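You operate a simulated robot arm through the tools that you are given. There is no shell and no other tool.

Carry out the task below with a simulated robot arm. There is one attempt and no reset: what you move stays moved.

JOB
Raise cage side TWO, pin it with the white pin, shut the lid.
Fine: the pin goes home in hinge block TWO; the other pin stays. Drop, pinch and damage nothing, leave nothing switched on.

It is judged by the outcome, as a careful person would: the job done as asked, and still so three seconds after it is handed in. It fails if anything else is knocked over, pushed out of place, dropped, spilled or broken. Lids that push on must go on centred and level and be pressed home; caps that screw on are set level and turned clockwise until they are tight.

ROBOT AND FRAMES
A 6-joint arm with a two-finger gripper, fixed in place. Base frame: the origin is at the foot of the arm, x ahead of it, y to its left, z up; the work surface is at about z = 0.65. Units: m, rad, N and s.
Its first joint turns from -2.897 to 2.897 rad. Payload 3.43 kg.
The tool frame sits at the grasp point between the pads (the TCP): z along the fingers, y along the line on which they close. The tips reach 0.02 m beyond it. Largest opening 0.19 m; the body of the gripper starts 0.248 m behind the TCP.
Orientation is told as [roll, pitch, yaw] about the base's x, y, z axes, in that order, counted from this pose: with the fingers straight down and closing along the base's y, the tool's x points along the base's -x, its y along +y and its z along -z.

CONTROLS
- The arm moves only by the tool send_rows. Its argument "commands" is text: rows parted by semicolons, each of 7 numbers parted by spaces: the shift along the tool's x, y, z in units of 250 mm (1.0 is 250 mm), then the turn, a rotation vector about the tool's x, y, z in units of 180 degrees (1.0 is 180 degrees), then the opening, from 0 (shut) to 1 (fully open). In form: x y z ax ay az fingers; .... A call has 1 to 20 rows; each row is the pose to reach, as a shift and turn from the pose commanded when the call began, along the tool's axes at that moment. A call with a number of a shift or a turn outside -1 to 1 is refused whole. A row lasts 0.2 s, in which the tool goes at most 0.05 m and 0.15 rad; a call with a longer step from one row to the next is refused whole, and so is a gripper value outside its range. A pose out of reach is approached as far as the arm can. The call stops where the force on the tool passes 90 N (or 10 N more than at its start, if that is more) or the arm is blocked; 0.2 s more then pass. The fingers move at their own pace (about 0.153 m/s each) and stop on an object; they squeeze with about 36 N. The grip force told is the motor's: it shows also when the fingers shut on nothing. Time passes only in rows, and 0.2 s behind the last, so rows that repeat a pose let the fingers close. It gives the time, the measured TCP pose, the force on the tool (base axes), the opening and the grip force at its end, in the units of the frame above (readings bear some noise), with the torque about the TCP (base axes, N m) and any sound that the robot's microphone picked up.
- Cameras (640 x 400 px; columns grow to the right, rows downward): "scene" is fixed at [0.0492, 0.4995, 1.5073]; the picture's right is [-0.34, -0.94, 0.00], its down [-0.43, 0.15, -0.89] and it looks along [0.84, -0.30, -0.45] (base axes); focal length 214 px, centre (320, 200). "wrist" rides on the gripper at [0.07, -0.008, -0.288] in the tool frame; the picture's right is [0.12, 0.99, 0.00], its down [-0.96, 0.11, -0.25] and it looks along [-0.25, 0.03, 0.97] (tool axes); focal length 261 px, centre (320, 200).
- camera(camera): a new picture of that camera. No time passes.
- slide_trunk(by): slides the trunk up (or, below 0, down) by that many m; the arm rides with it, the base frame stays. It gives what a move gives, with no picture.
- locate(camera, pixels): there is no depth. For up to 12 entries [column, row, z] of the newest picture of that camera ("zoom" is the newest enlarged one), the place [x, y] in the base frame at which the ray of that pixel passes the height z, good to about 0.002 m. No time passes.
- inspect(camera, box): a new picture of the part [left, top, right, bottom] of that camera's present view, enlarged. No time passes.
- sign_off(): hands the job in; it is judged then, once.

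Open the gripper and draw the arm clear of the work before you hand the job in, unless the task says otherwise.

The tools are called as name(argument=value, ...) on one line, values as JSON. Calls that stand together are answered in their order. send_rows: Moves the arm, as the interface text tells. Its arguments: {"type":"object","properties":{"commands":{"type":"string"}},"required":["commands"]} The other tools are called the same way: slide_trunk (by) slides the trunk up or down; camera (camera) takes a picture; locate (camera, pixels) gives the place at which the rays of pixels pass given heights; inspect (camera, box) takes an enlarged picture of a part of a camera's view; sign_off () hands the job in.

At the start:

```text
t: 0.0
ee_pos: [0.6169, 0.0934, 1.501]
tcp_rot: [-0.002, 0.001, 0.001]
force: [-0.1, -0.9, 0.3]
ft_torque: [-0.01, 0.02, -0.05]
opening: 0.1899
finger_force: 0.1
trunk travel left (down, up): [-0.35, 0.09]
```

scene: 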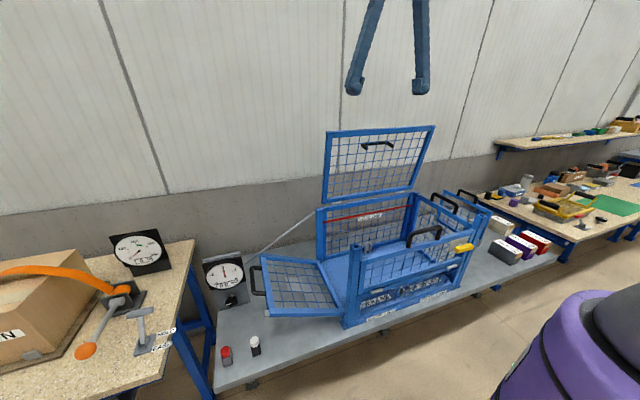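
wrist: 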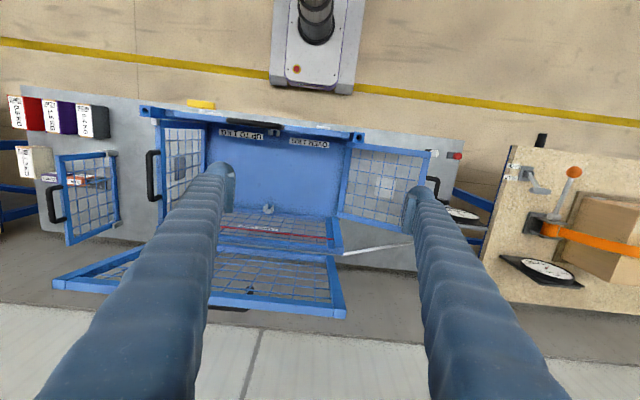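

I start by looking closer at the cage and the objects around it, enlarging parts of the scene view.

inspect(camera="scene", box=[200, 220, 360, 380])

inspect(camera="scene", box=[320, 180, 500, 330])

inspect(camera="wrist", box=[0, 80, 240, 260])

inspect(camera="wrist", box=[300, 100, 500, 260])

```text
2.50 times, centred on (280, 300) of scene
```

zoom: 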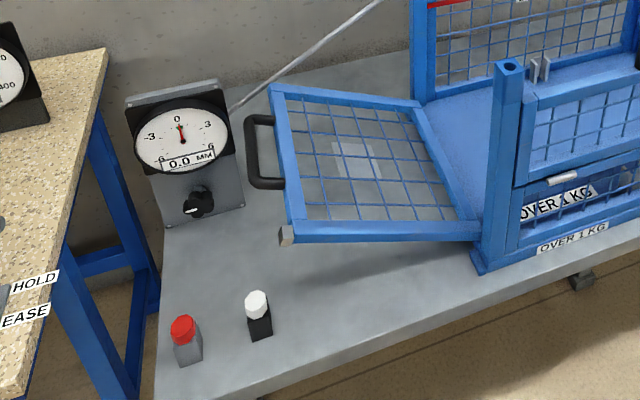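

```text
2.67 times, centred on (410, 255) of scene
```

zoom: 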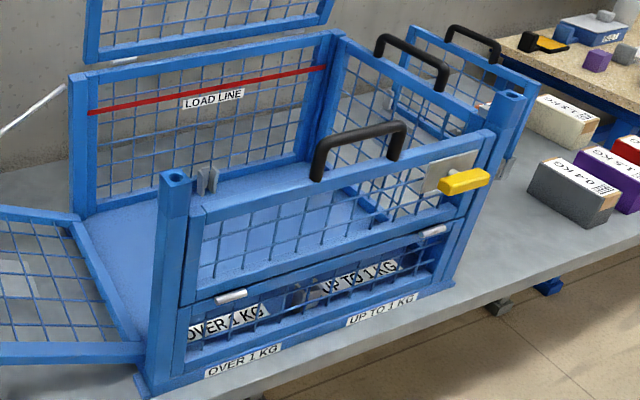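

```text
2.22 times, centred on (120, 170) of wrist
```

zoom: 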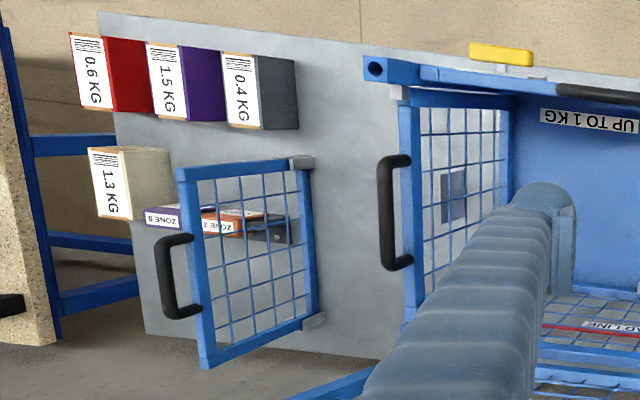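

```text
2.50 times, centred on (400, 180) of wrist
```

zoom: 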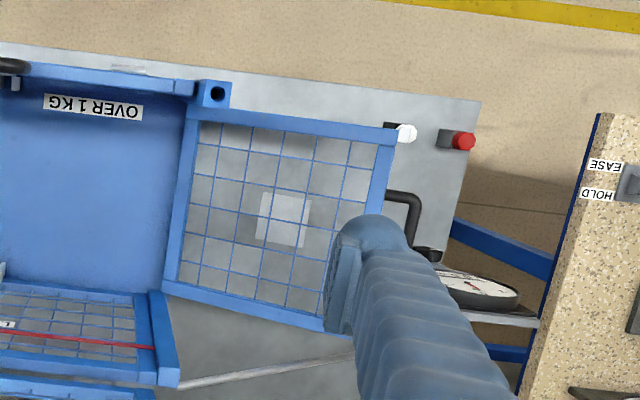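

The fallen left side carries a pale plate and the right side a grey plate, neither legible yet. I zoom in tighter on those, the lid, the front latch and the pins.

inspect(camera="scene", box=[215, 320, 275, 370])

inspect(camera="scene", box=[315, 120, 445, 210])

inspect(camera="scene", box=[400, 180, 500, 260])

inspect(camera="scene", box=[330, 230, 480, 340])

inspect(camera="wrist", box=[320, 110, 480, 240])

inspect(camera="wrist", box=[130, 90, 260, 180])

```text
8.00 times, centred on (245, 345) of scene
```

zoom: 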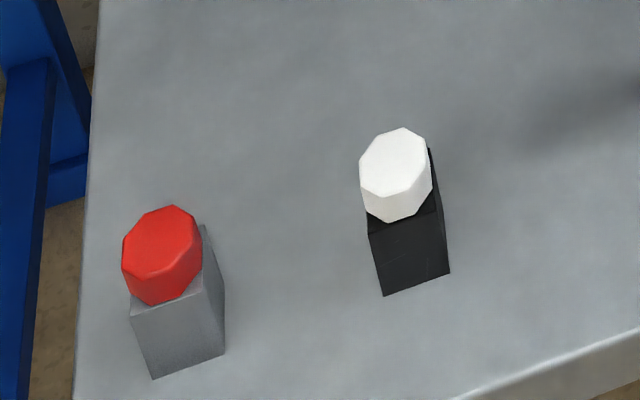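

```text
4.44 times, centred on (380, 165) of scene
```

zoom: 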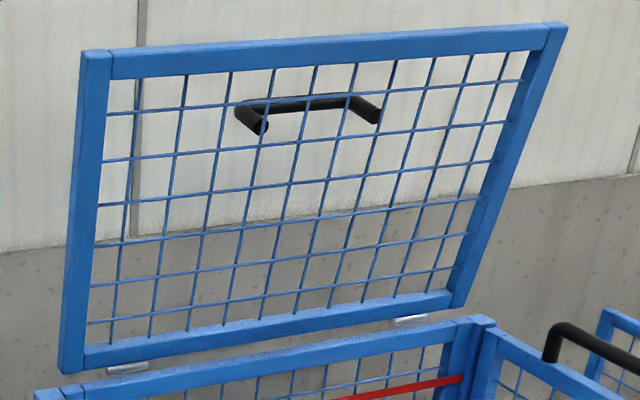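

```text
5.00 times, centred on (450, 220) of scene
```

zoom: 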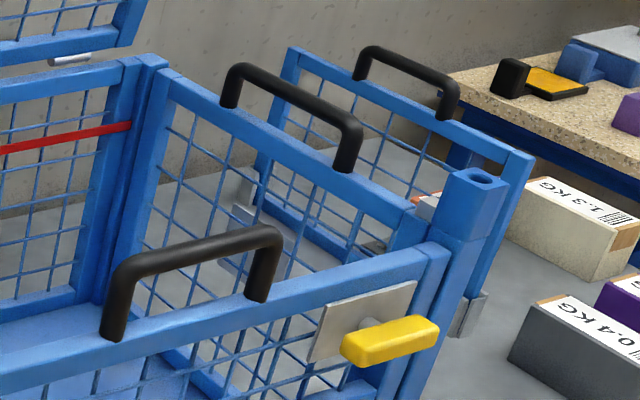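

```text
3.64 times, centred on (405, 285) of scene
```

zoom: 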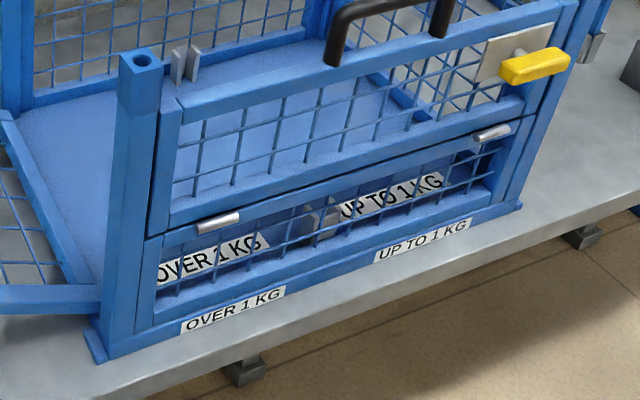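

```text
3.08 times, centred on (400, 175) of wrist
```

zoom: 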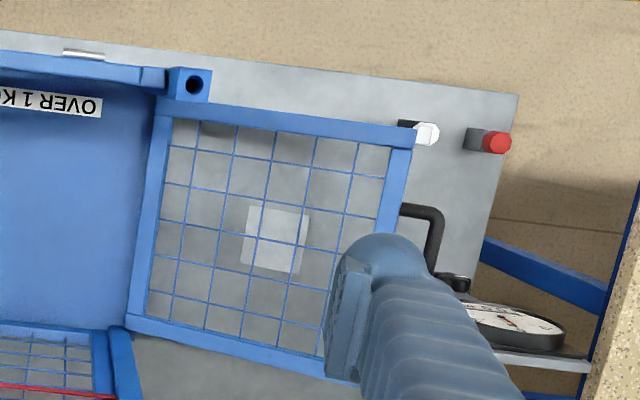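

```text
4.44 times, centred on (195, 135) of wrist
```

zoom: 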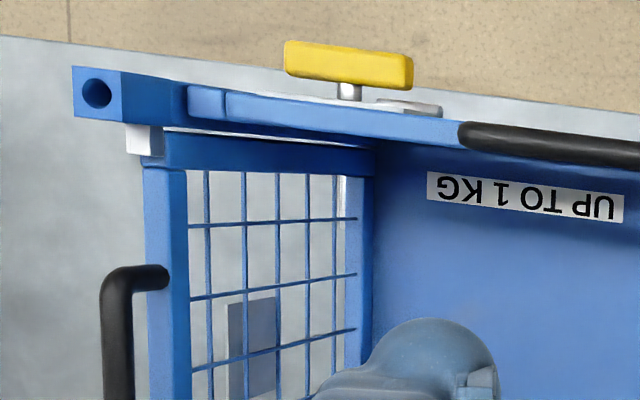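

The cage has a left side lying down, an upright right side, a front half-door with a yellow latch, and bored blue posts at the left and right front corners. I triangulate the key points by locating the same features in both cameras at several heights.

locate(camera="scene", pixels=[[356.4, 246.5, 0.9], [356.4, 246.5, 1.0], [254.6, 341, 0.7], [254.6, 341, 0.75], [225.5, 351, 0.7], [225.5, 351, 0.75], [267, 297, 0.75], [267, 297, 0.85], [266, 277, 0.75], [266, 277, 0.85], [344, 320, 0.65], [500, 250, 0.65]])

locate(camera="wrist", pixels=[[358.8, 137.2, 0.9], [358.8, 137.2, 1.0], [434.5, 153.5, 0.7], [434.5, 153.5, 0.75], [457, 156, 0.7], [457, 156, 0.75], [433, 185, 0.75], [433, 185, 0.85], [144.8, 110.9, 0.9], [144.8, 110.9, 1.0], [462, 140, 0.65], [22, 87, 0.65]])

```text
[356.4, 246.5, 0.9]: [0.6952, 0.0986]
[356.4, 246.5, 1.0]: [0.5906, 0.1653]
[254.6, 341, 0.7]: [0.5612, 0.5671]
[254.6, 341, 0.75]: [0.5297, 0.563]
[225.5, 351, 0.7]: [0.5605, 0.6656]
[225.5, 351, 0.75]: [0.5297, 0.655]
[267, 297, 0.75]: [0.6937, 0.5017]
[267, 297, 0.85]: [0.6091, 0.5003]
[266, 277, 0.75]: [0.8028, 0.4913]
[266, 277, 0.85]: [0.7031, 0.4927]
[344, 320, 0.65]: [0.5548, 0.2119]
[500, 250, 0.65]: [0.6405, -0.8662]
```

```text
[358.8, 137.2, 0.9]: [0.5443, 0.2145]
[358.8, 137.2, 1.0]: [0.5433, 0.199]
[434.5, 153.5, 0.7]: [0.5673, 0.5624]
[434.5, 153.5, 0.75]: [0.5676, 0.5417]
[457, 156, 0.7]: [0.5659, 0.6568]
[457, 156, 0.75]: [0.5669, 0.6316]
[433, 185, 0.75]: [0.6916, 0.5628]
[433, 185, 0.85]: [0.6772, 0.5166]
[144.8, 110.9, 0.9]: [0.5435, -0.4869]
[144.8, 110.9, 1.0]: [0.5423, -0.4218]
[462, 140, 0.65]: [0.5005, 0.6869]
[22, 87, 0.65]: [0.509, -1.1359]
```

Left post bore comes out at about (0.543, 0.194, z 1.045), the white pin's head at (0.567, 0.565, 0.693) and the red at (0.566, 0.66, 0.693). I triangulate more of the cage, the lid and the far right panel.

locate(camera="scene", pixels=[[482.6, 215.6, 0.9], [482.6, 215.6, 1.05], [434, 126, 1.3], [434, 126, 1.5], [326, 133, 1.3], [326, 133, 1.5], [318, 210, 0.95], [318, 210, 1.05], [410, 192, 0.95], [410, 192, 1.05], [444, 193, 0.9], [488, 212, 0.9]])

locate(camera="wrist", pixels=[[52, 283, 1.3], [52, 283, 1.5], [345, 312, 1.3], [345, 312, 1.5], [340, 250, 0.95], [340, 250, 1.05], [65, 155, 0.7], [65, 155, 0.9], [118, 222, 0.7], [118, 222, 0.9], [70, 243, 0.9], [113, 152, 0.7]])

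inspect(camera="wrist", box=[30, 130, 130, 260])

inspect(camera="wrist", box=[200, 200, 430, 330])

```text
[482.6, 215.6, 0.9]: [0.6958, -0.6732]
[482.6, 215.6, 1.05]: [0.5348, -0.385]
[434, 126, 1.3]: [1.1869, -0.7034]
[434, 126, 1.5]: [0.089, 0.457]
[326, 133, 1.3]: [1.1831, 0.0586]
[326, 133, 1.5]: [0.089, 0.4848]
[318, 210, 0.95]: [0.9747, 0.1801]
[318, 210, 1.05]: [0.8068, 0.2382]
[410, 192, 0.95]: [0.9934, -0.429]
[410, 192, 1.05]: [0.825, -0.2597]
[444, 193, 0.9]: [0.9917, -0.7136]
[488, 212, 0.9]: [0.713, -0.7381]
```

```text
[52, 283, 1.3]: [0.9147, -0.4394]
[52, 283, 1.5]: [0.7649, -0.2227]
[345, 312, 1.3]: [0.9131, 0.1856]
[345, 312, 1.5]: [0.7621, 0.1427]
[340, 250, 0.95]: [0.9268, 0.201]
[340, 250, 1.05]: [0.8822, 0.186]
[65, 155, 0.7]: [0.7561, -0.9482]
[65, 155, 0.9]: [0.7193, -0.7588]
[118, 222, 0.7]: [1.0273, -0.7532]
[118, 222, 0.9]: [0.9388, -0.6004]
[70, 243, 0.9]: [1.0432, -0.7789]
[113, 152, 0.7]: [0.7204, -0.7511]
```

```text
3.08 times, centred on (80, 195) of wrist
```

zoom: 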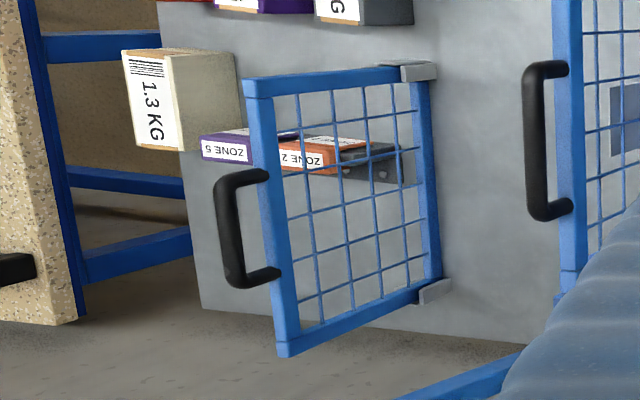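

```text
2.78 times, centred on (315, 265) of wrist
```

zoom: 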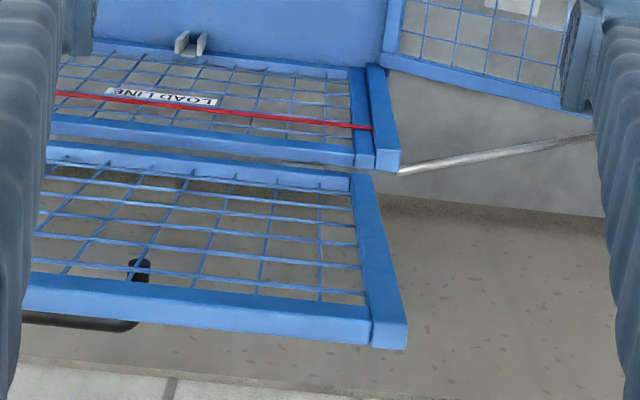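

The far right panel stands by itself in clips near (0.85, -0.75), the cage spans about x 0.54–0.90, y -0.39–0.19. I need the ONE/TWO markings, so I move the wrist camera to the right of the cage, well above everything.

send_rows(commands="0 -0.2 0 0 0 0 1; 0 -0.4 0 0 0 0 1; 0 -0.6 0 0 0 0 1; 0 -0.8 0 0 0 0 1; 0 -1 0 0 0 0 1")

send_rows(commands="0 -0.2 0 0 0 0 1; 0 -0.4 0 0 0 0 1; 0 -0.6 0 0 0 0 1; 0 -0.8 0 0 0 0 1; 0 -1 0 0 0 0 1")

camera(camera="wrist")

```text
t: 1.2
ee_pos: [0.6175, -0.156, 1.4999]
tcp_rot: [0.0, 0.001, 0.0]
force: [0.0, -0.3, 0.3]
ft_torque: [0.05, -0.01, 0.02]
opening: 0.1898
finger_force: 0.1
trunk travel left (down, up): [-0.35, 0.09]
```

```text
t: 2.4
ee_pos: [0.617, -0.4058, 1.5002]
tcp_rot: [0.001, 0.002, 0.001]
force: [0.0, 0.0, -0.1]
ft_torque: [0.11, 0.07, -0.02]
opening: 0.19
finger_force: 0.1
trunk travel left (down, up): [-0.35, 0.09]
```

```text
taken
```

wrist: 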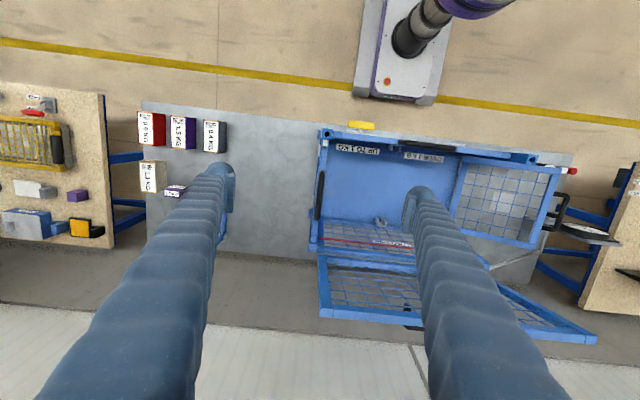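

The arm moves freely. I go further right, a little back and down, then tilt the tool so that the camera looks at the outer face of the right side.

send_rows(commands="0.08 -0.16 0.08 0 0 0 1; 0.16 -0.32 0.16 0 0 0 1; 0.24 -0.48 0.24 0 0 0 1; 0.32 -0.64 0.32 0 0 0 1; 0.4 -0.8 0.4 0 0 0 1; 0.48 -0.96 0.48 0 0 0 1")

send_rows(commands="0 0 0 -0.045 0 0 1; 0 0 0 -0.09 0 0 1; 0 0 0 -0.135 0 0 1; 0 0 0 -0.18 0 0 1; 0 0 0 -0.225 0 0 1; 0 0 0 -0.27 0 0 1")

camera(camera="wrist")

```text
t: 3.8
ee_pos: [0.4978, -0.6482, 1.3803]
tcp_rot: [0.002, 0.0, -0.001]
force: [-0.8, -0.6, -0.3]
ft_torque: [0.16, -0.06, -0.01]
opening: 0.1899
finger_force: 0.0
trunk travel left (down, up): [-0.35, 0.09]
```

```text
t: 5.2
ee_pos: [0.4632, -0.5224, 1.3028]
tcp_rot: [0.809, -0.022, -0.026]
force: [0.2, -0.8, -1.3]
ft_torque: [0.21, -0.02, 0.0]
opening: 0.19
finger_force: 0.0
out of reach, approached as far as the arm can: row 3, 4, 5, 6
trunk travel left (down, up): [-0.35, 0.09]
```

```text
taken
```

wrist: 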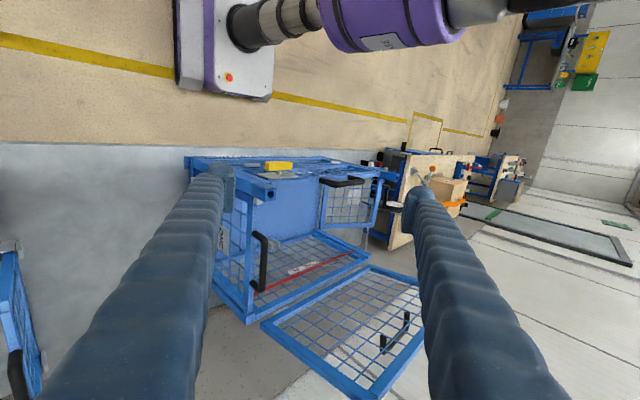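

The right side's outer face is partly visible behind the left finger; I enlarge it and the panel at the far left.

inspect(camera="wrist", box=[170, 140, 290, 320])

inspect(camera="wrist", box=[290, 150, 420, 260])

inspect(camera="wrist", box=[0, 220, 80, 400])

```text
2.22 times, centred on (230, 230) of wrist
```

zoom: 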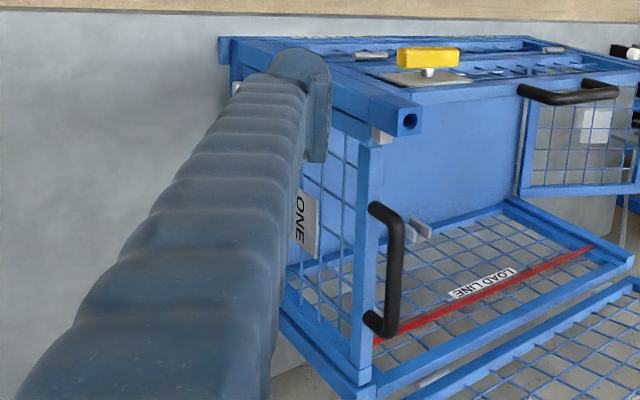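

```text
3.64 times, centred on (355, 205) of wrist
```

zoom: 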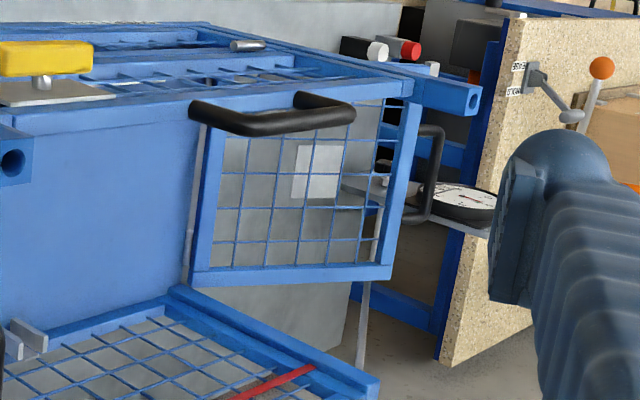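

```text
2.22 times, centred on (40, 310) of wrist
```

zoom: 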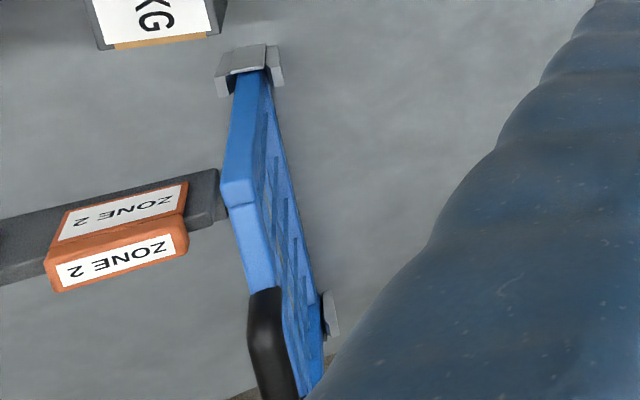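

The right side's plate reads "ONE" and it is up already, so the fallen left side should be TWO. I undo the tilt, then travel across to the left to confirm and study the left side's hinge and lug.

send_rows(commands="0 0 0 0.045 0 0 1; 0 0 0 0.09 0 0 1; 0 0 0 0.135 0 0 1; 0 0 0 0.18 0 0 1; 0 0 0 0.225 0 0 1; 0 0 0 0.257 0 0 1")

```text
t: 6.6
ee_pos: [0.4617, -0.5206, 1.3042]
tcp_rot: [-0.003, -0.023, -0.024]
force: [0.0, -0.1, -0.1]
ft_torque: [-0.08, 0.02, -0.02]
opening: 0.19
finger_force: 0.0
trunk travel left (down, up): [-0.35, 0.09]
```

The tool is upright again at (0.46, -0.52, 1.30). I move left in steps, rising slightly, clear of the posts (top 1.045) and the lid (x ≈ 0.87).

send_rows(commands="0 0.19 -0.06 0 0 0 1; 0 0.38 -0.12 0 0 0 1; 0 0.57 -0.18 0 0 0 1; 0 0.76 -0.24 0 0 0 1; 0 0.95 -0.3 0 0 0 1")

send_rows(commands="0 0.2 0 0 0 0 1; 0 0.4 0 0 0 0 1; 0 0.6 0 0 0 0 1; 0 0.8 0 0 0 0 1; 0 1 0 0 0 0 1")

send_rows(commands="0 0.2 0 0 0 0 1; 0 0.4 0 0 0 0 1; 0 0.6 0 0 0 0 1; 0 0.8 0 0 0 0 1; 0 1 0 0 0 0 1")

send_rows(commands="0 0.2 0 0 0 0 1; 0 0.4 0 0 0 0 1; 0 0.6 0 0 0 0 1; 0 0.8 0 0 0 0 1; 0 1 0 0 0 0 1")

camera(camera="wrist")

```text
t: 7.8
ee_pos: [0.4636, -0.282, 1.3791]
tcp_rot: [0.0, -0.021, -0.026]
force: [0.1, -1.0, 0.1]
ft_torque: [0.04, -0.07, -0.01]
opening: 0.19
finger_force: 0.1
trunk travel left (down, up): [-0.35, 0.09]
```

```text
t: 9.0
ee_pos: [0.4708, -0.0348, 1.3785]
tcp_rot: [-0.001, -0.023, -0.024]
force: [-0.3, -0.3, -0.3]
ft_torque: [0.0, -0.03, 0.02]
opening: 0.1897
finger_force: 0.1
trunk travel left (down, up): [-0.35, 0.09]
```

```text
t: 10.2
ee_pos: [0.4783, 0.2159, 1.3767]
tcp_rot: [-0.002, -0.02, -0.024]
force: [0.9, -0.6, 0.2]
ft_torque: [-0.08, 0.04, 0.0]
opening: 0.19
finger_force: 0.0
trunk travel left (down, up): [-0.35, 0.09]
```

```text
t: 11.4
ee_pos: [0.4832, 0.4656, 1.3793]
tcp_rot: [0.0, -0.022, -0.024]
force: [-0.2, 0.5, -0.9]
ft_torque: [-0.08, 0.1, 0.01]
opening: 0.1901
finger_force: 0.0
trunk travel left (down, up): [-0.35, 0.09]
```

```text
taken
```

wrist: 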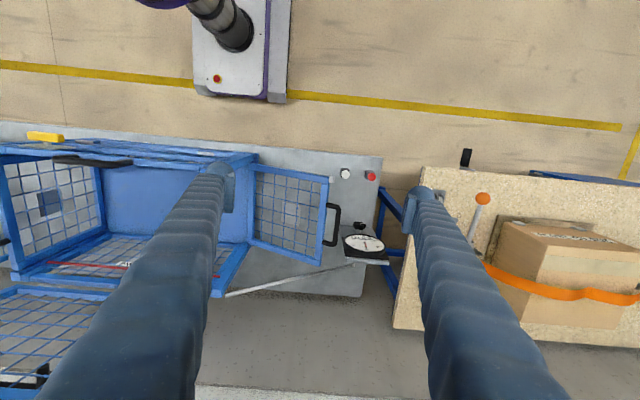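

The silver rod runs from the cage's back-left post (225, 295) to the dial gauge (360, 243), so the gauge probably shows cage displacement. I enlarge the left side, its lug and the pins.

inspect(camera="wrist", box=[220, 140, 400, 300])

inspect(camera="wrist", box=[315, 155, 385, 200])

inspect(camera="scene", box=[245, 240, 375, 340])

```text
2.50 times, centred on (310, 220) of wrist
```

zoom: 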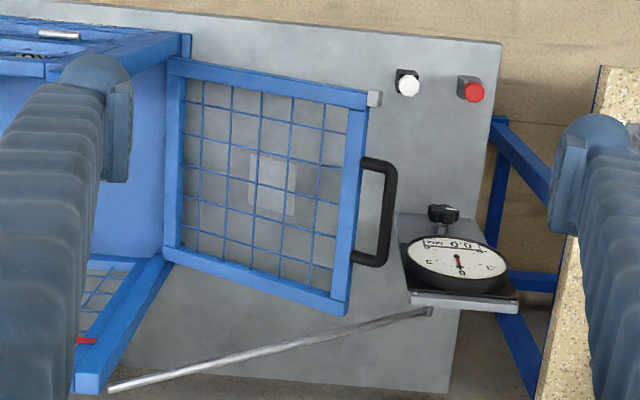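

```text
8.89 times, centred on (350, 178) of wrist
```

zoom: 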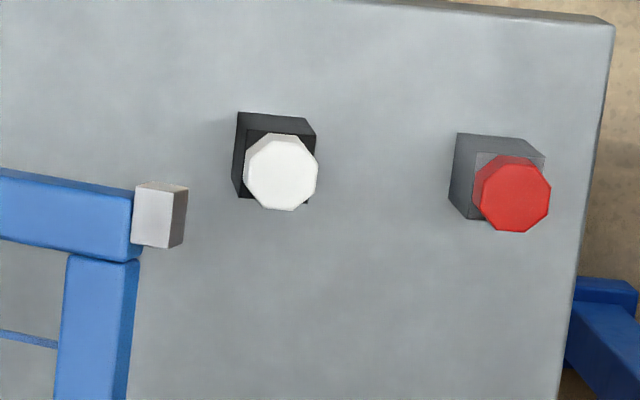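

```text
4.00 times, centred on (310, 290) of scene
```

zoom: 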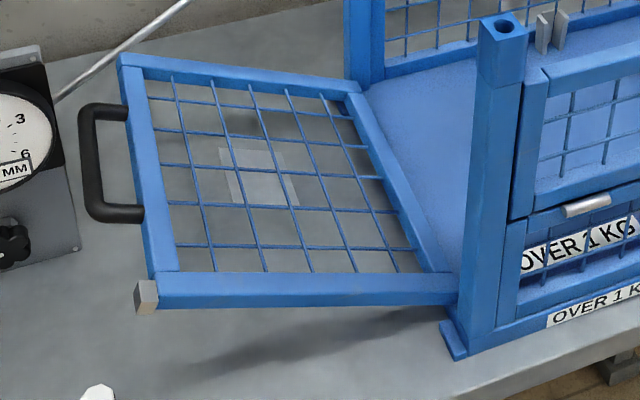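

The white pin is in the black block and the red pin in the grey one; the side's lug is the pale piece at its front outer corner. I zoom in on the right post with side ONE up to see how lug and bore relate, and on the left post.

inspect(camera="scene", box=[455, 200, 500, 240])

inspect(camera="scene", box=[340, 235, 390, 275])

inspect(camera="scene", box=[255, 285, 300, 325])

inspect(camera="scene", box=[195, 245, 275, 320])

inspect(camera="scene", box=[310, 190, 430, 280])

```text
10.00 times, centred on (478, 220) of scene
```

zoom: 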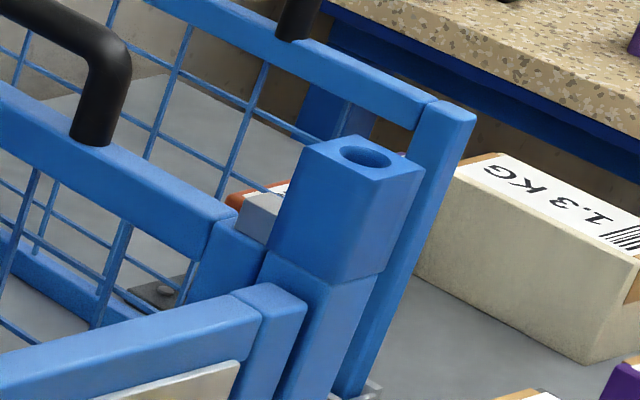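

```text
10.00 times, centred on (365, 255) of scene
```

zoom: 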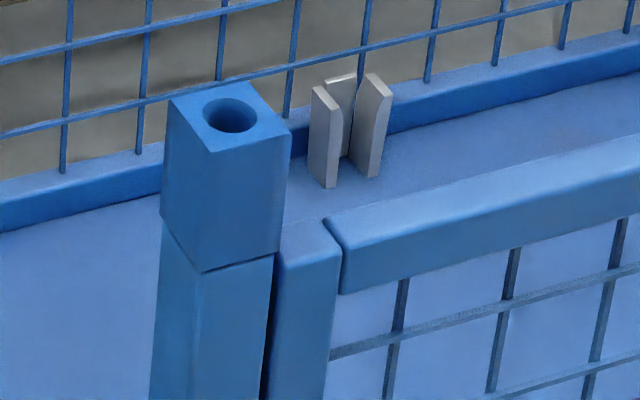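

```text
10.00 times, centred on (278, 305) of scene
```

zoom: 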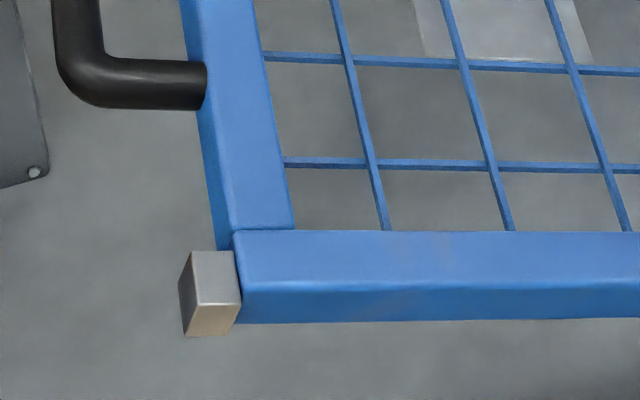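

```text
5.33 times, centred on (235, 282) of scene
```

zoom: 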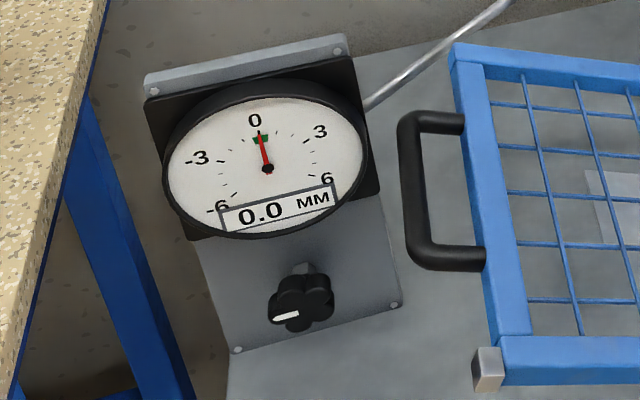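

```text
4.44 times, centred on (370, 235) of scene
```

zoom: 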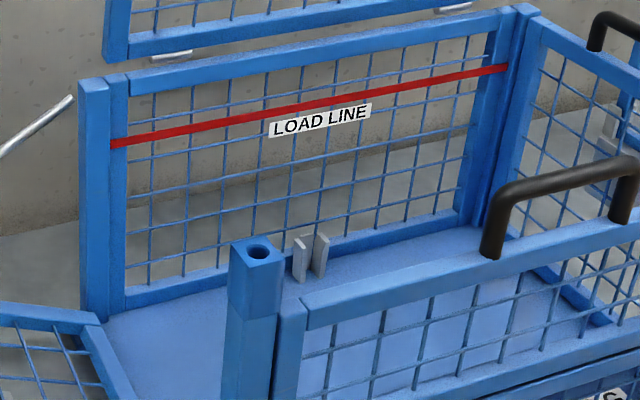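

Side ONE's lug sits right behind its bored block, so TWO's block is the bored cap of the left post. I triangulate side TWO's corners, lug and handle with both cameras from here.

inspect(camera="wrist", box=[300, 160, 380, 260])

locate(camera="scene", pixels=[[266.5, 314.3, 0.7], [266.5, 314.3, 0.9], [260, 255, 0.7], [260, 255, 0.9], [319.5, 263.8, 0.65], [319.5, 263.8, 0.8], [250, 268.8, 0.7], [250, 268.8, 0.9], [252.5, 295, 0.7], [252.5, 295, 0.9], [268.7, 310, 0.7], [268.7, 310, 0.9]])

locate(camera="wrist", pixels=[[332, 179.2, 0.7], [332, 179.2, 0.9], [316, 264, 0.7], [316, 264, 0.9], [248, 242, 0.65], [248, 242, 0.8], [336, 244.8, 0.7], [336, 244.8, 0.9], [340, 206, 0.7], [340, 206, 0.9], [328, 178, 0.7], [328, 178, 0.9]])

```text
4.00 times, centred on (340, 210) of wrist
```

zoom: 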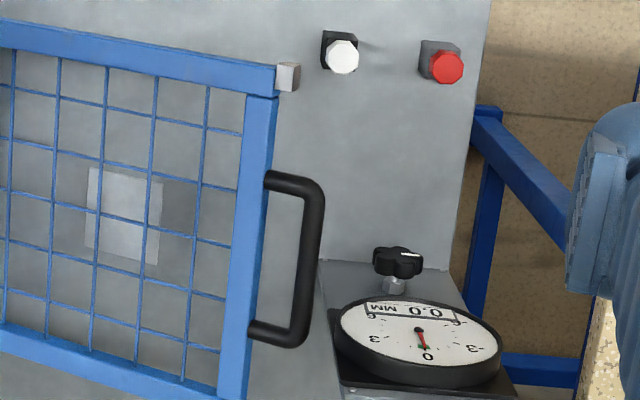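

```text
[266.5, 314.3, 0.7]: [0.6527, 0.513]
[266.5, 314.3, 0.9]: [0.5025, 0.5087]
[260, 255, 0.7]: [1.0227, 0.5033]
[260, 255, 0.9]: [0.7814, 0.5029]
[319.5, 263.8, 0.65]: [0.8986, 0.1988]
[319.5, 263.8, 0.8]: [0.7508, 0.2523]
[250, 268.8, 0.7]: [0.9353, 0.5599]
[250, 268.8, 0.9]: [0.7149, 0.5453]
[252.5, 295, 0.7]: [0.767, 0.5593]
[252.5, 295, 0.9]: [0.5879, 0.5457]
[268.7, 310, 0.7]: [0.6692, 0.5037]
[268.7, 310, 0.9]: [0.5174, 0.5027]
```

```text
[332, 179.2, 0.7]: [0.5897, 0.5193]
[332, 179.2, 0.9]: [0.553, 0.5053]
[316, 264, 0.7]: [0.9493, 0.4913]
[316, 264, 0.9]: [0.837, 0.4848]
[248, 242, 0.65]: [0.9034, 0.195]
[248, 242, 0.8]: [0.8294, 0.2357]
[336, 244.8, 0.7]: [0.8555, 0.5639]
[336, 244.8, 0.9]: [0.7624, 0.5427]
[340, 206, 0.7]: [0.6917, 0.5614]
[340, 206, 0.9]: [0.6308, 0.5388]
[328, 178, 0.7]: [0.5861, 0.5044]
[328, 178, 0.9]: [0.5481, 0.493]
```

Side TWO's hinge line comes out near y 0.20, z 0.66, its lug at (0.569, 0.511, 0.811) and its handle bar near y 0.54, z 0.82, x 0.655–0.795. Before going there I locate the gauge, its knob and the rod so the gripper stays clear of them.

locate(camera="wrist", pixels=[[359.3, 225.5, 0.7], [359.3, 225.5, 0.85], [344, 245, 0.7], [344, 245, 0.85], [363, 243, 0.7], [363, 243, 0.85], [226, 295, 0.9], [226, 295, 1.0], [352, 265, 0.8], [352, 265, 0.7]])

locate(camera="scene", pixels=[[232, 302, 0.7], [232, 302, 0.85], [225, 276, 0.7], [225, 276, 0.85], [243, 280, 0.7], [243, 280, 0.85], [302, 217, 0.9], [302, 217, 1.0]])

send_rows(commands="-0.12 0.0375 0.12 0 0.0009 -0.00095 0.5; -0.24 0.075 0.24 0 0.0018 -0.0019 0.5; -0.36 0.1125 0.36 0 0.0026 -0.0029 0.5; -0.48 0.15 0.48 0 0.0035 -0.0038 0.5; -0.6 0.1875 0.6 0 0.0044 -0.0048 0.5; -0.72 0.225 0.72 0 0.0053 -0.0057 0.5; -0.84 0.2625 0.84 0 0.006 -0.0067 0.5; -0.968 0.3 0.96 0 0.007 -0.0076 0.5")

camera(camera="wrist")

```text
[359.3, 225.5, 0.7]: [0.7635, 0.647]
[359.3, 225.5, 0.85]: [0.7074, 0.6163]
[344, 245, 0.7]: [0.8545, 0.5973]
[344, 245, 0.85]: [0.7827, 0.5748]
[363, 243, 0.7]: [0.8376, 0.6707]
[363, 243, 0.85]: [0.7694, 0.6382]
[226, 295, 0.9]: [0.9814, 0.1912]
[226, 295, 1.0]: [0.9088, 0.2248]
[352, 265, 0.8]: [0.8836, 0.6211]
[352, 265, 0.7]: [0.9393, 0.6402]
```

```text
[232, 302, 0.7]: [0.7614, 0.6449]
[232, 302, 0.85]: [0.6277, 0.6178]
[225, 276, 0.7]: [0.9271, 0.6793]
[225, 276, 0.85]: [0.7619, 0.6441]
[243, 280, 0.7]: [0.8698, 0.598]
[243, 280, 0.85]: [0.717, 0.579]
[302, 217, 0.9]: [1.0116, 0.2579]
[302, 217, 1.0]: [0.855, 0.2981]
```

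```text
t: 13.2
ee_pos: [0.7353, 0.5348, 1.1403]
tcp_rot: [-0.002, 0.001, 0.0]
force: [0.4, 0.3, 0.3]
ft_torque: [0.0, 0.08, -0.05]
opening: 0.0948
finger_force: 0.1
trunk travel left (down, up): [-0.35, 0.09]
```

```text
taken
```

wrist: 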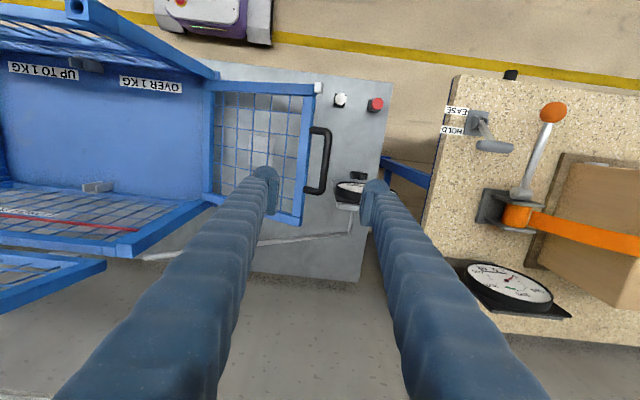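

I'm above the handle, which shows at (318, 160) in the wrist view, with the gauge just right of it. I zoom in to fix the handle and gauge positions.

inspect(camera="wrist", box=[270, 80, 400, 210])

inspect(camera="scene", box=[200, 235, 280, 315])

```text
3.08 times, centred on (335, 145) of wrist
```

zoom: 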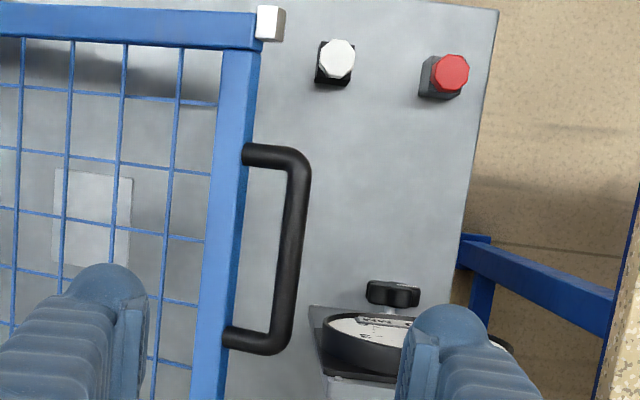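

```text
5.00 times, centred on (240, 275) of scene
```

zoom: 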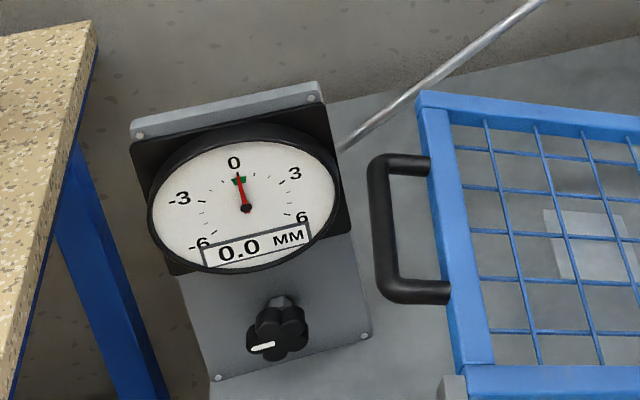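

I locate the handle's bar and corners at z ≈ 0.82, and the gauge's left edge at a few heights, in this wrist picture.

locate(camera="wrist", pixels=[[329.5, 132, 0.822], [322, 193.7, 0.822], [325.9, 161.2, 0.822], [325.9, 161.2, 0.84], [331.8, 179, 0.75], [331.8, 179, 0.85], [340, 190, 0.8], [340, 190, 0.85], [316, 82, 0.81], [310, 163, 0.81], [362, 176, 0.7], [362, 176, 0.75]])

locate(camera="zoom", pixels=[[130, 125, 0.85], [320, 85, 0.85], [350, 225, 0.8], [370, 335, 0.66], [245, 125, 0.88], [235, 270, 0.8], [380, 220, 0.822], [280, 325, 0.7], [420, 290, 0.822], [395, 160, 0.822]])

```text
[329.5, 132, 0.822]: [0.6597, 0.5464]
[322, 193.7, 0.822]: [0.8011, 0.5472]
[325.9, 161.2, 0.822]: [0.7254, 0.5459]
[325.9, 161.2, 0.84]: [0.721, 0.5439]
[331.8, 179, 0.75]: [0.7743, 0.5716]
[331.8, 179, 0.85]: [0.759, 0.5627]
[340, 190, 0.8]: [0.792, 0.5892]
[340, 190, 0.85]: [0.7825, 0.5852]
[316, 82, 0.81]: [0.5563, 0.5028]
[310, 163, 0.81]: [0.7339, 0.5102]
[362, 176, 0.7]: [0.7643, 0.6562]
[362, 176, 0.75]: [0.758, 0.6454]
```

```text
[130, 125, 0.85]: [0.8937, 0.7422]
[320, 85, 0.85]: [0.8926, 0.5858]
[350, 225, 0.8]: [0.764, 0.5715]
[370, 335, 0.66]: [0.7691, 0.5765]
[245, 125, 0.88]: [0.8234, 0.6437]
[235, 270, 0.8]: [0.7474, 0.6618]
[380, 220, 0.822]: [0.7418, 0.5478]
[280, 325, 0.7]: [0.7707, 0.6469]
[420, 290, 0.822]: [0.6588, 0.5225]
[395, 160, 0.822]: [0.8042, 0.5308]
```

The bar centre is at y ≈ 0.546, z ≈ 0.822 and the rail's outer edge at y ≈ 0.51, while the gauge starts at x ≥ 0.76. I'll grip at x = 0.71 with a narrow opening (34 mm), stopping first at z = 0.92 to check the alignment.

send_rows(commands="0.02 0.012 0.176 0 0 0 0.179; 0.04 0.024 0.352 0 0 0 0.179; 0.06 0.036 0.528 0 0 0 0.179; 0.08 0.048 0.704 0 0 0 0.179; 0.101 0.057 0.88 0 0 0 0.179; 0.101 0.057 0.88 0 0 0 0.179")

camera(camera="wrist")

inspect(camera="scene", box=[220, 200, 320, 310])

```text
t: 14.6
ee_pos: [0.7082, 0.5492, 0.922]
tcp_rot: [0.0, -0.001, 0.002]
force: [0.3, -0.7, 0.5]
ft_torque: [-0.03, -0.03, 0.02]
opening: 0.0341
finger_force: 0.1
trunk travel left (down, up): [-0.35, 0.09]
```

```text
taken
```

wrist: 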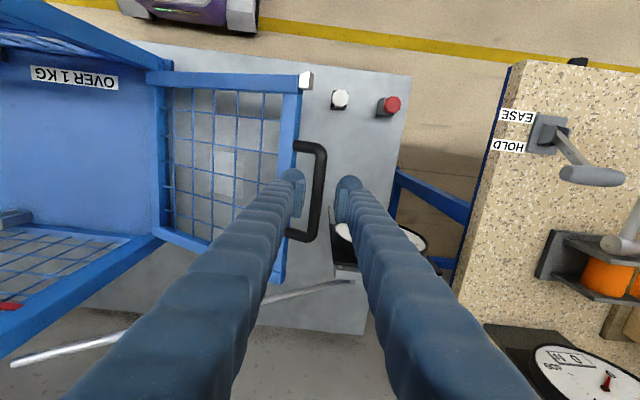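

```text
3.64 times, centred on (270, 255) of scene
```

zoom: 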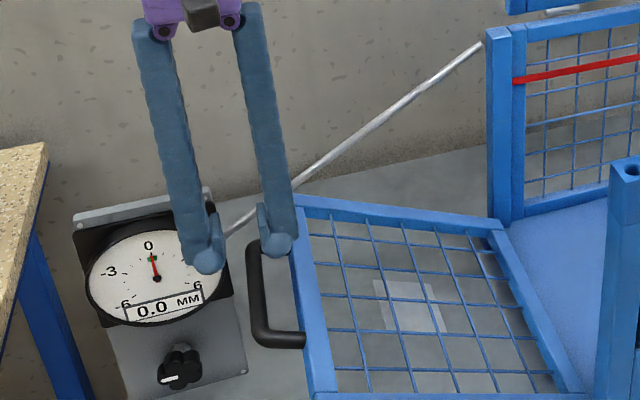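

The opening is 34 mm and the fingers straddle the bar's line. I zoom in on the tips against the handle.

inspect(camera="wrist", box=[260, 120, 390, 250])

locate(camera="wrist", pixels=[[324, 148, 0.822], [310, 238, 0.822], [318.5, 180, 0.822], [297, 130, 0.81], [287, 240, 0.81]])

```text
3.08 times, centred on (325, 185) of wrist
```

zoom: 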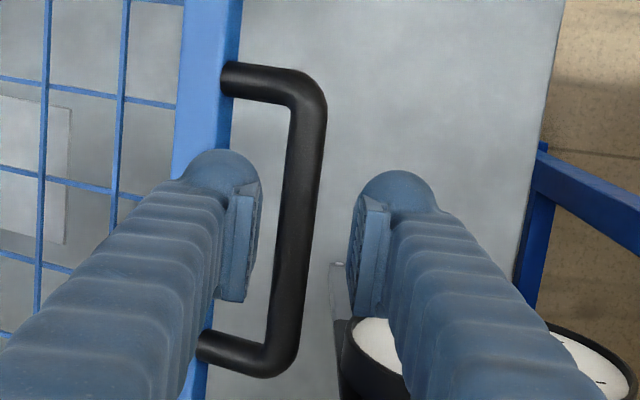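

```text
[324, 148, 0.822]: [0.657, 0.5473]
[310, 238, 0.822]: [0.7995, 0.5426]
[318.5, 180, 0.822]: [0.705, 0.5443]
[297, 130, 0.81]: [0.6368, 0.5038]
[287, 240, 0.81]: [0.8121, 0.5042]
```

The bar passes between the pads with room on both sides (pad inner faces ≈ zoom 260 and 348, bar 287–320). I descend slowly by 94 mm to bring the pads onto the bar.

send_rows(commands="0 0 0.1 0 0 0 0.179; 0 0 0.2 0 0 0 0.179; 0 0 0.28 0 0 0 0.179; 0 0 0.34 0 0 0 0.179; 0 0 0.376 0 0 0 0.179")

inspect(camera="wrist", box=[260, 120, 390, 250])

inspect(camera="scene", box=[220, 210, 310, 310])

```text
t: 15.8
ee_pos: [0.7077, 0.548, 0.8287]
tcp_rot: [-0.001, 0.0, 0.001]
force: [0.6, -0.1, 0.1]
ft_torque: [-0.03, -0.01, 0.03]
opening: 0.0338
finger_force: 0.0
trunk travel left (down, up): [-0.35, 0.09]
```

```text
3.08 times, centred on (325, 185) of wrist
```

zoom: 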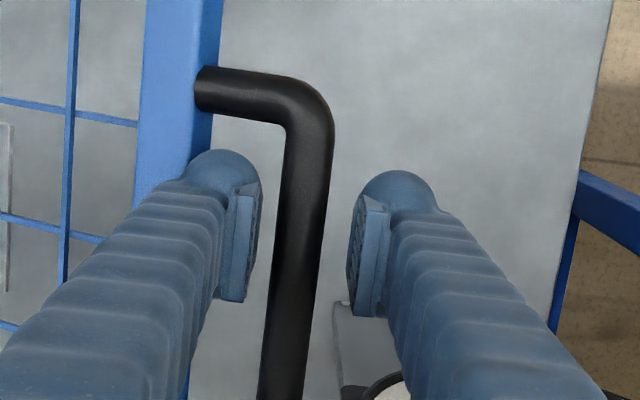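

```text
4.00 times, centred on (265, 260) of scene
```

zoom: 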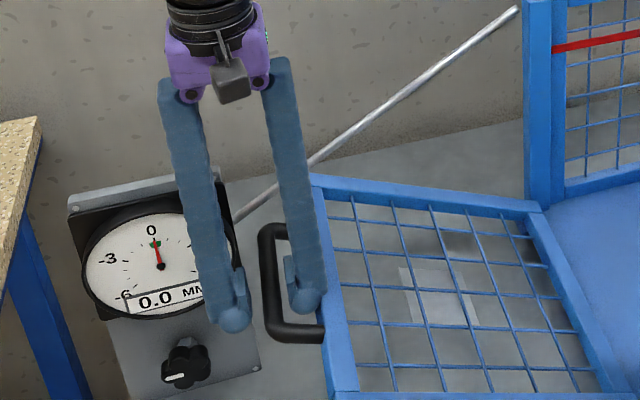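

The bar lies centred between the pads with no contact force. I close on it, shifting 1 mm toward the bar, and watch the force.

send_rows(commands="0 -0.004 0 0 0 0 0.13; 0 -0.004 0 0 0 0 0.1; 0 -0.004 0 0 0 0 0.08; 0 -0.004 0 0 0 0 0.05; 0 -0.004 0 0 0 0 0; 0 -0.004 0 0 0 0 0")

inspect(camera="scene", box=[200, 230, 300, 310])

```text
t: 17.2
ee_pos: [0.708, 0.5471, 0.8278]
tcp_rot: [-0.002, 0.003, -0.001]
force: [1.5, -11.8, -1.6]
ft_torque: [-0.06, -0.17, 0.24]
opening: 0.0146
finger_force: 45.6
trunk travel left (down, up): [-0.35, 0.09]
```

```text
5.00 times, centred on (250, 270) of scene
```

zoom: 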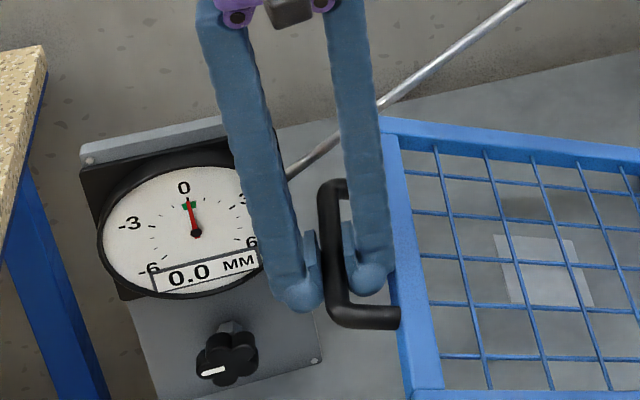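

The bar is held (opening 14.6 mm, 45 N). I begin raising the side along an arc about the hinge at roughly (y 0.195, z 0.652), 10° first, and watch the force for radial error.

send_rows(commands="0 -0.035 -0.061 0 0 0 0; 0 -0.069 -0.12 0 0 0 0; 0 -0.105 -0.178 0 0 0 0; 0 -0.144 -0.234 0 0 0 0")

inspect(camera="scene", box=[200, 210, 360, 320])

```text
t: 18.2
ee_pos: [0.7098, 0.5086, 0.8858]
tcp_rot: [-0.003, 0.004, 0.0]
force: [2.9, -23.1, -19.0]
ft_torque: [0.25, -0.5, -0.06]
opening: 0.0137
finger_force: 44.6
trunk travel left (down, up): [-0.35, 0.09]
```

```text
3.64 times, centred on (280, 265) of scene
```

zoom: 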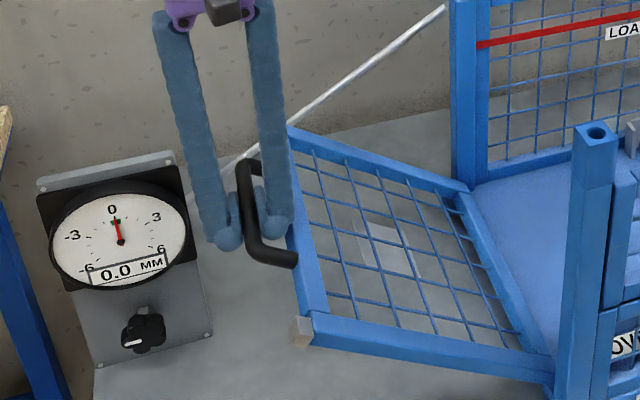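

The side is rising; the force (-23, -19 N) shows I'm about 2.5 mm too far out, so the hinge is slightly lower than assumed (TCP circle centre ≈ y 0.197, z 0.638, R 0.398). I continue along the corrected arc to about 51°.

send_rows(commands="0 -0.0544 -0.0476 0 0 0 0; 0 -0.1012 -0.0992 0 0 0 0; 0 -0.15 -0.1484 0 0 0 0; 0 -0.2012 -0.1956 0 0 0 0; 0 -0.254 -0.2404 0 0 0 0")

inspect(camera="scene", box=[200, 210, 360, 320])

```text
t: 19.4
ee_pos: [0.709, 0.4486, 0.948]
tcp_rot: [0.0, 0.001, 0.0]
force: [-4.6, -10.3, -16.0]
ft_torque: [0.16, -0.37, -0.01]
opening: 0.0137
finger_force: 45.0
trunk travel left (down, up): [-0.35, 0.09]
```

```text
3.64 times, centred on (280, 265) of scene
```

zoom: 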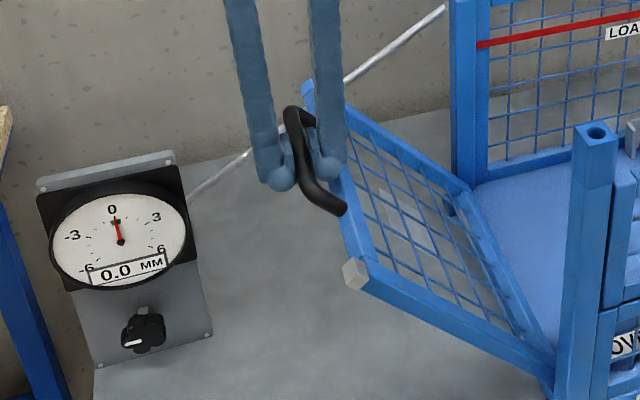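

Gauge still reads 0.0 and the side is at about 51°, with roughly 19 N pulling inward. I trim the radius by 1.5 mm and carry on to about 66°.

send_rows(commands="0 -0.058 -0.0404 0 0 0 0; 0 -0.116 -0.0796 0 0 0 0; 0 -0.1748 -0.1176 0 0 0 0; 0 -0.2348 -0.1536 0 0 0 0; 0 -0.2968 -0.1864 0 0 0 0; 0 -0.3596 -0.2168 0 0 0 0")

inspect(camera="scene", box=[210, 170, 390, 310])

```text
t: 20.8
ee_pos: [0.7107, 0.3577, 1.0009]
tcp_rot: [-0.001, 0.003, -0.001]
force: [-0.4, -7.3, -17.9]
ft_torque: [0.25, -0.25, -0.15]
opening: 0.0136
finger_force: 45.5
trunk travel left (down, up): [-0.35, 0.09]
```

```text
2.86 times, centred on (300, 240) of scene
```

zoom: 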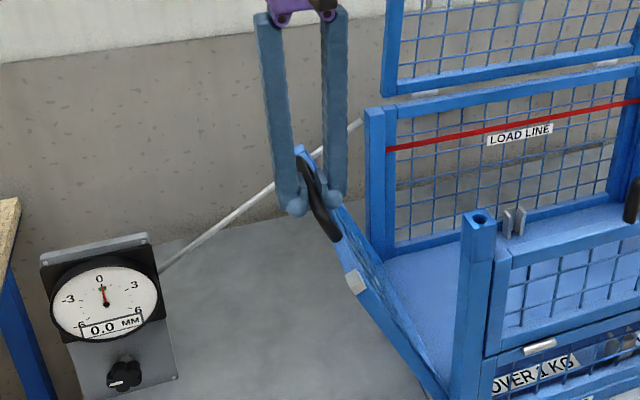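

All four readings fit a circle centred at y 0.2205, z 0.6606 with R 0.367, so the hinge sits slightly outside the panel and the raised side rests past top dead centre. I continue on this circle to about 80°, trimming the radius.

send_rows(commands="0 -0.0596 -0.02 0 0 0 0; 0 -0.1212 -0.0384 0 0 0 0; 0 -0.1832 -0.0532 0 0 0 0; 0 -0.2452 -0.0676 0 0 0 0; 0 -0.3076 -0.0796 0 0 0 0")

inspect(camera="scene", box=[210, 170, 390, 310])

camera(camera="wrist")

```text
t: 22.0
ee_pos: [0.7101, 0.2812, 1.0236]
tcp_rot: [-0.001, -0.002, -0.001]
force: [3.0, 1.9, 6.6]
ft_torque: [0.11, 0.5, -0.09]
opening: 0.0136
finger_force: 44.9
trunk travel left (down, up): [-0.35, 0.09]
```

```text
2.86 times, centred on (300, 240) of scene
```

zoom: 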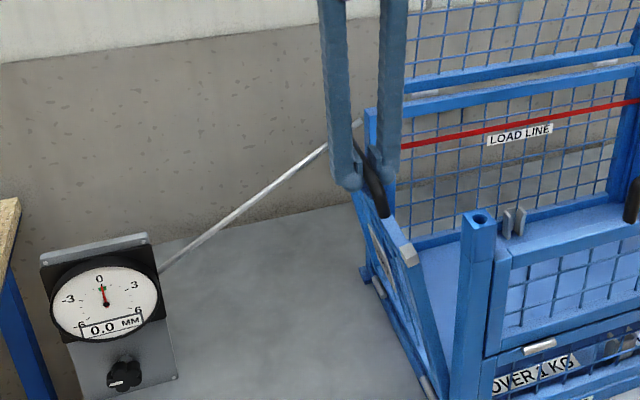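

```text
taken
```

wrist: 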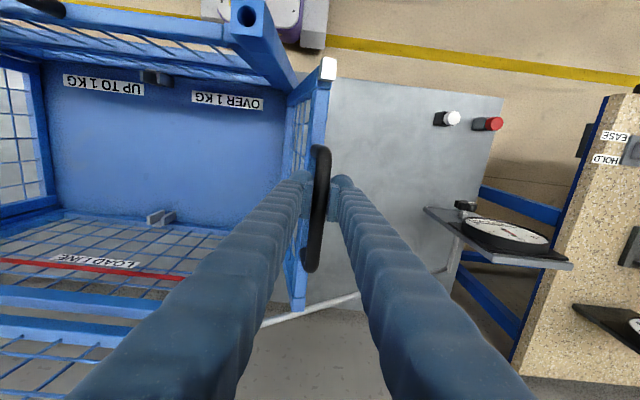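

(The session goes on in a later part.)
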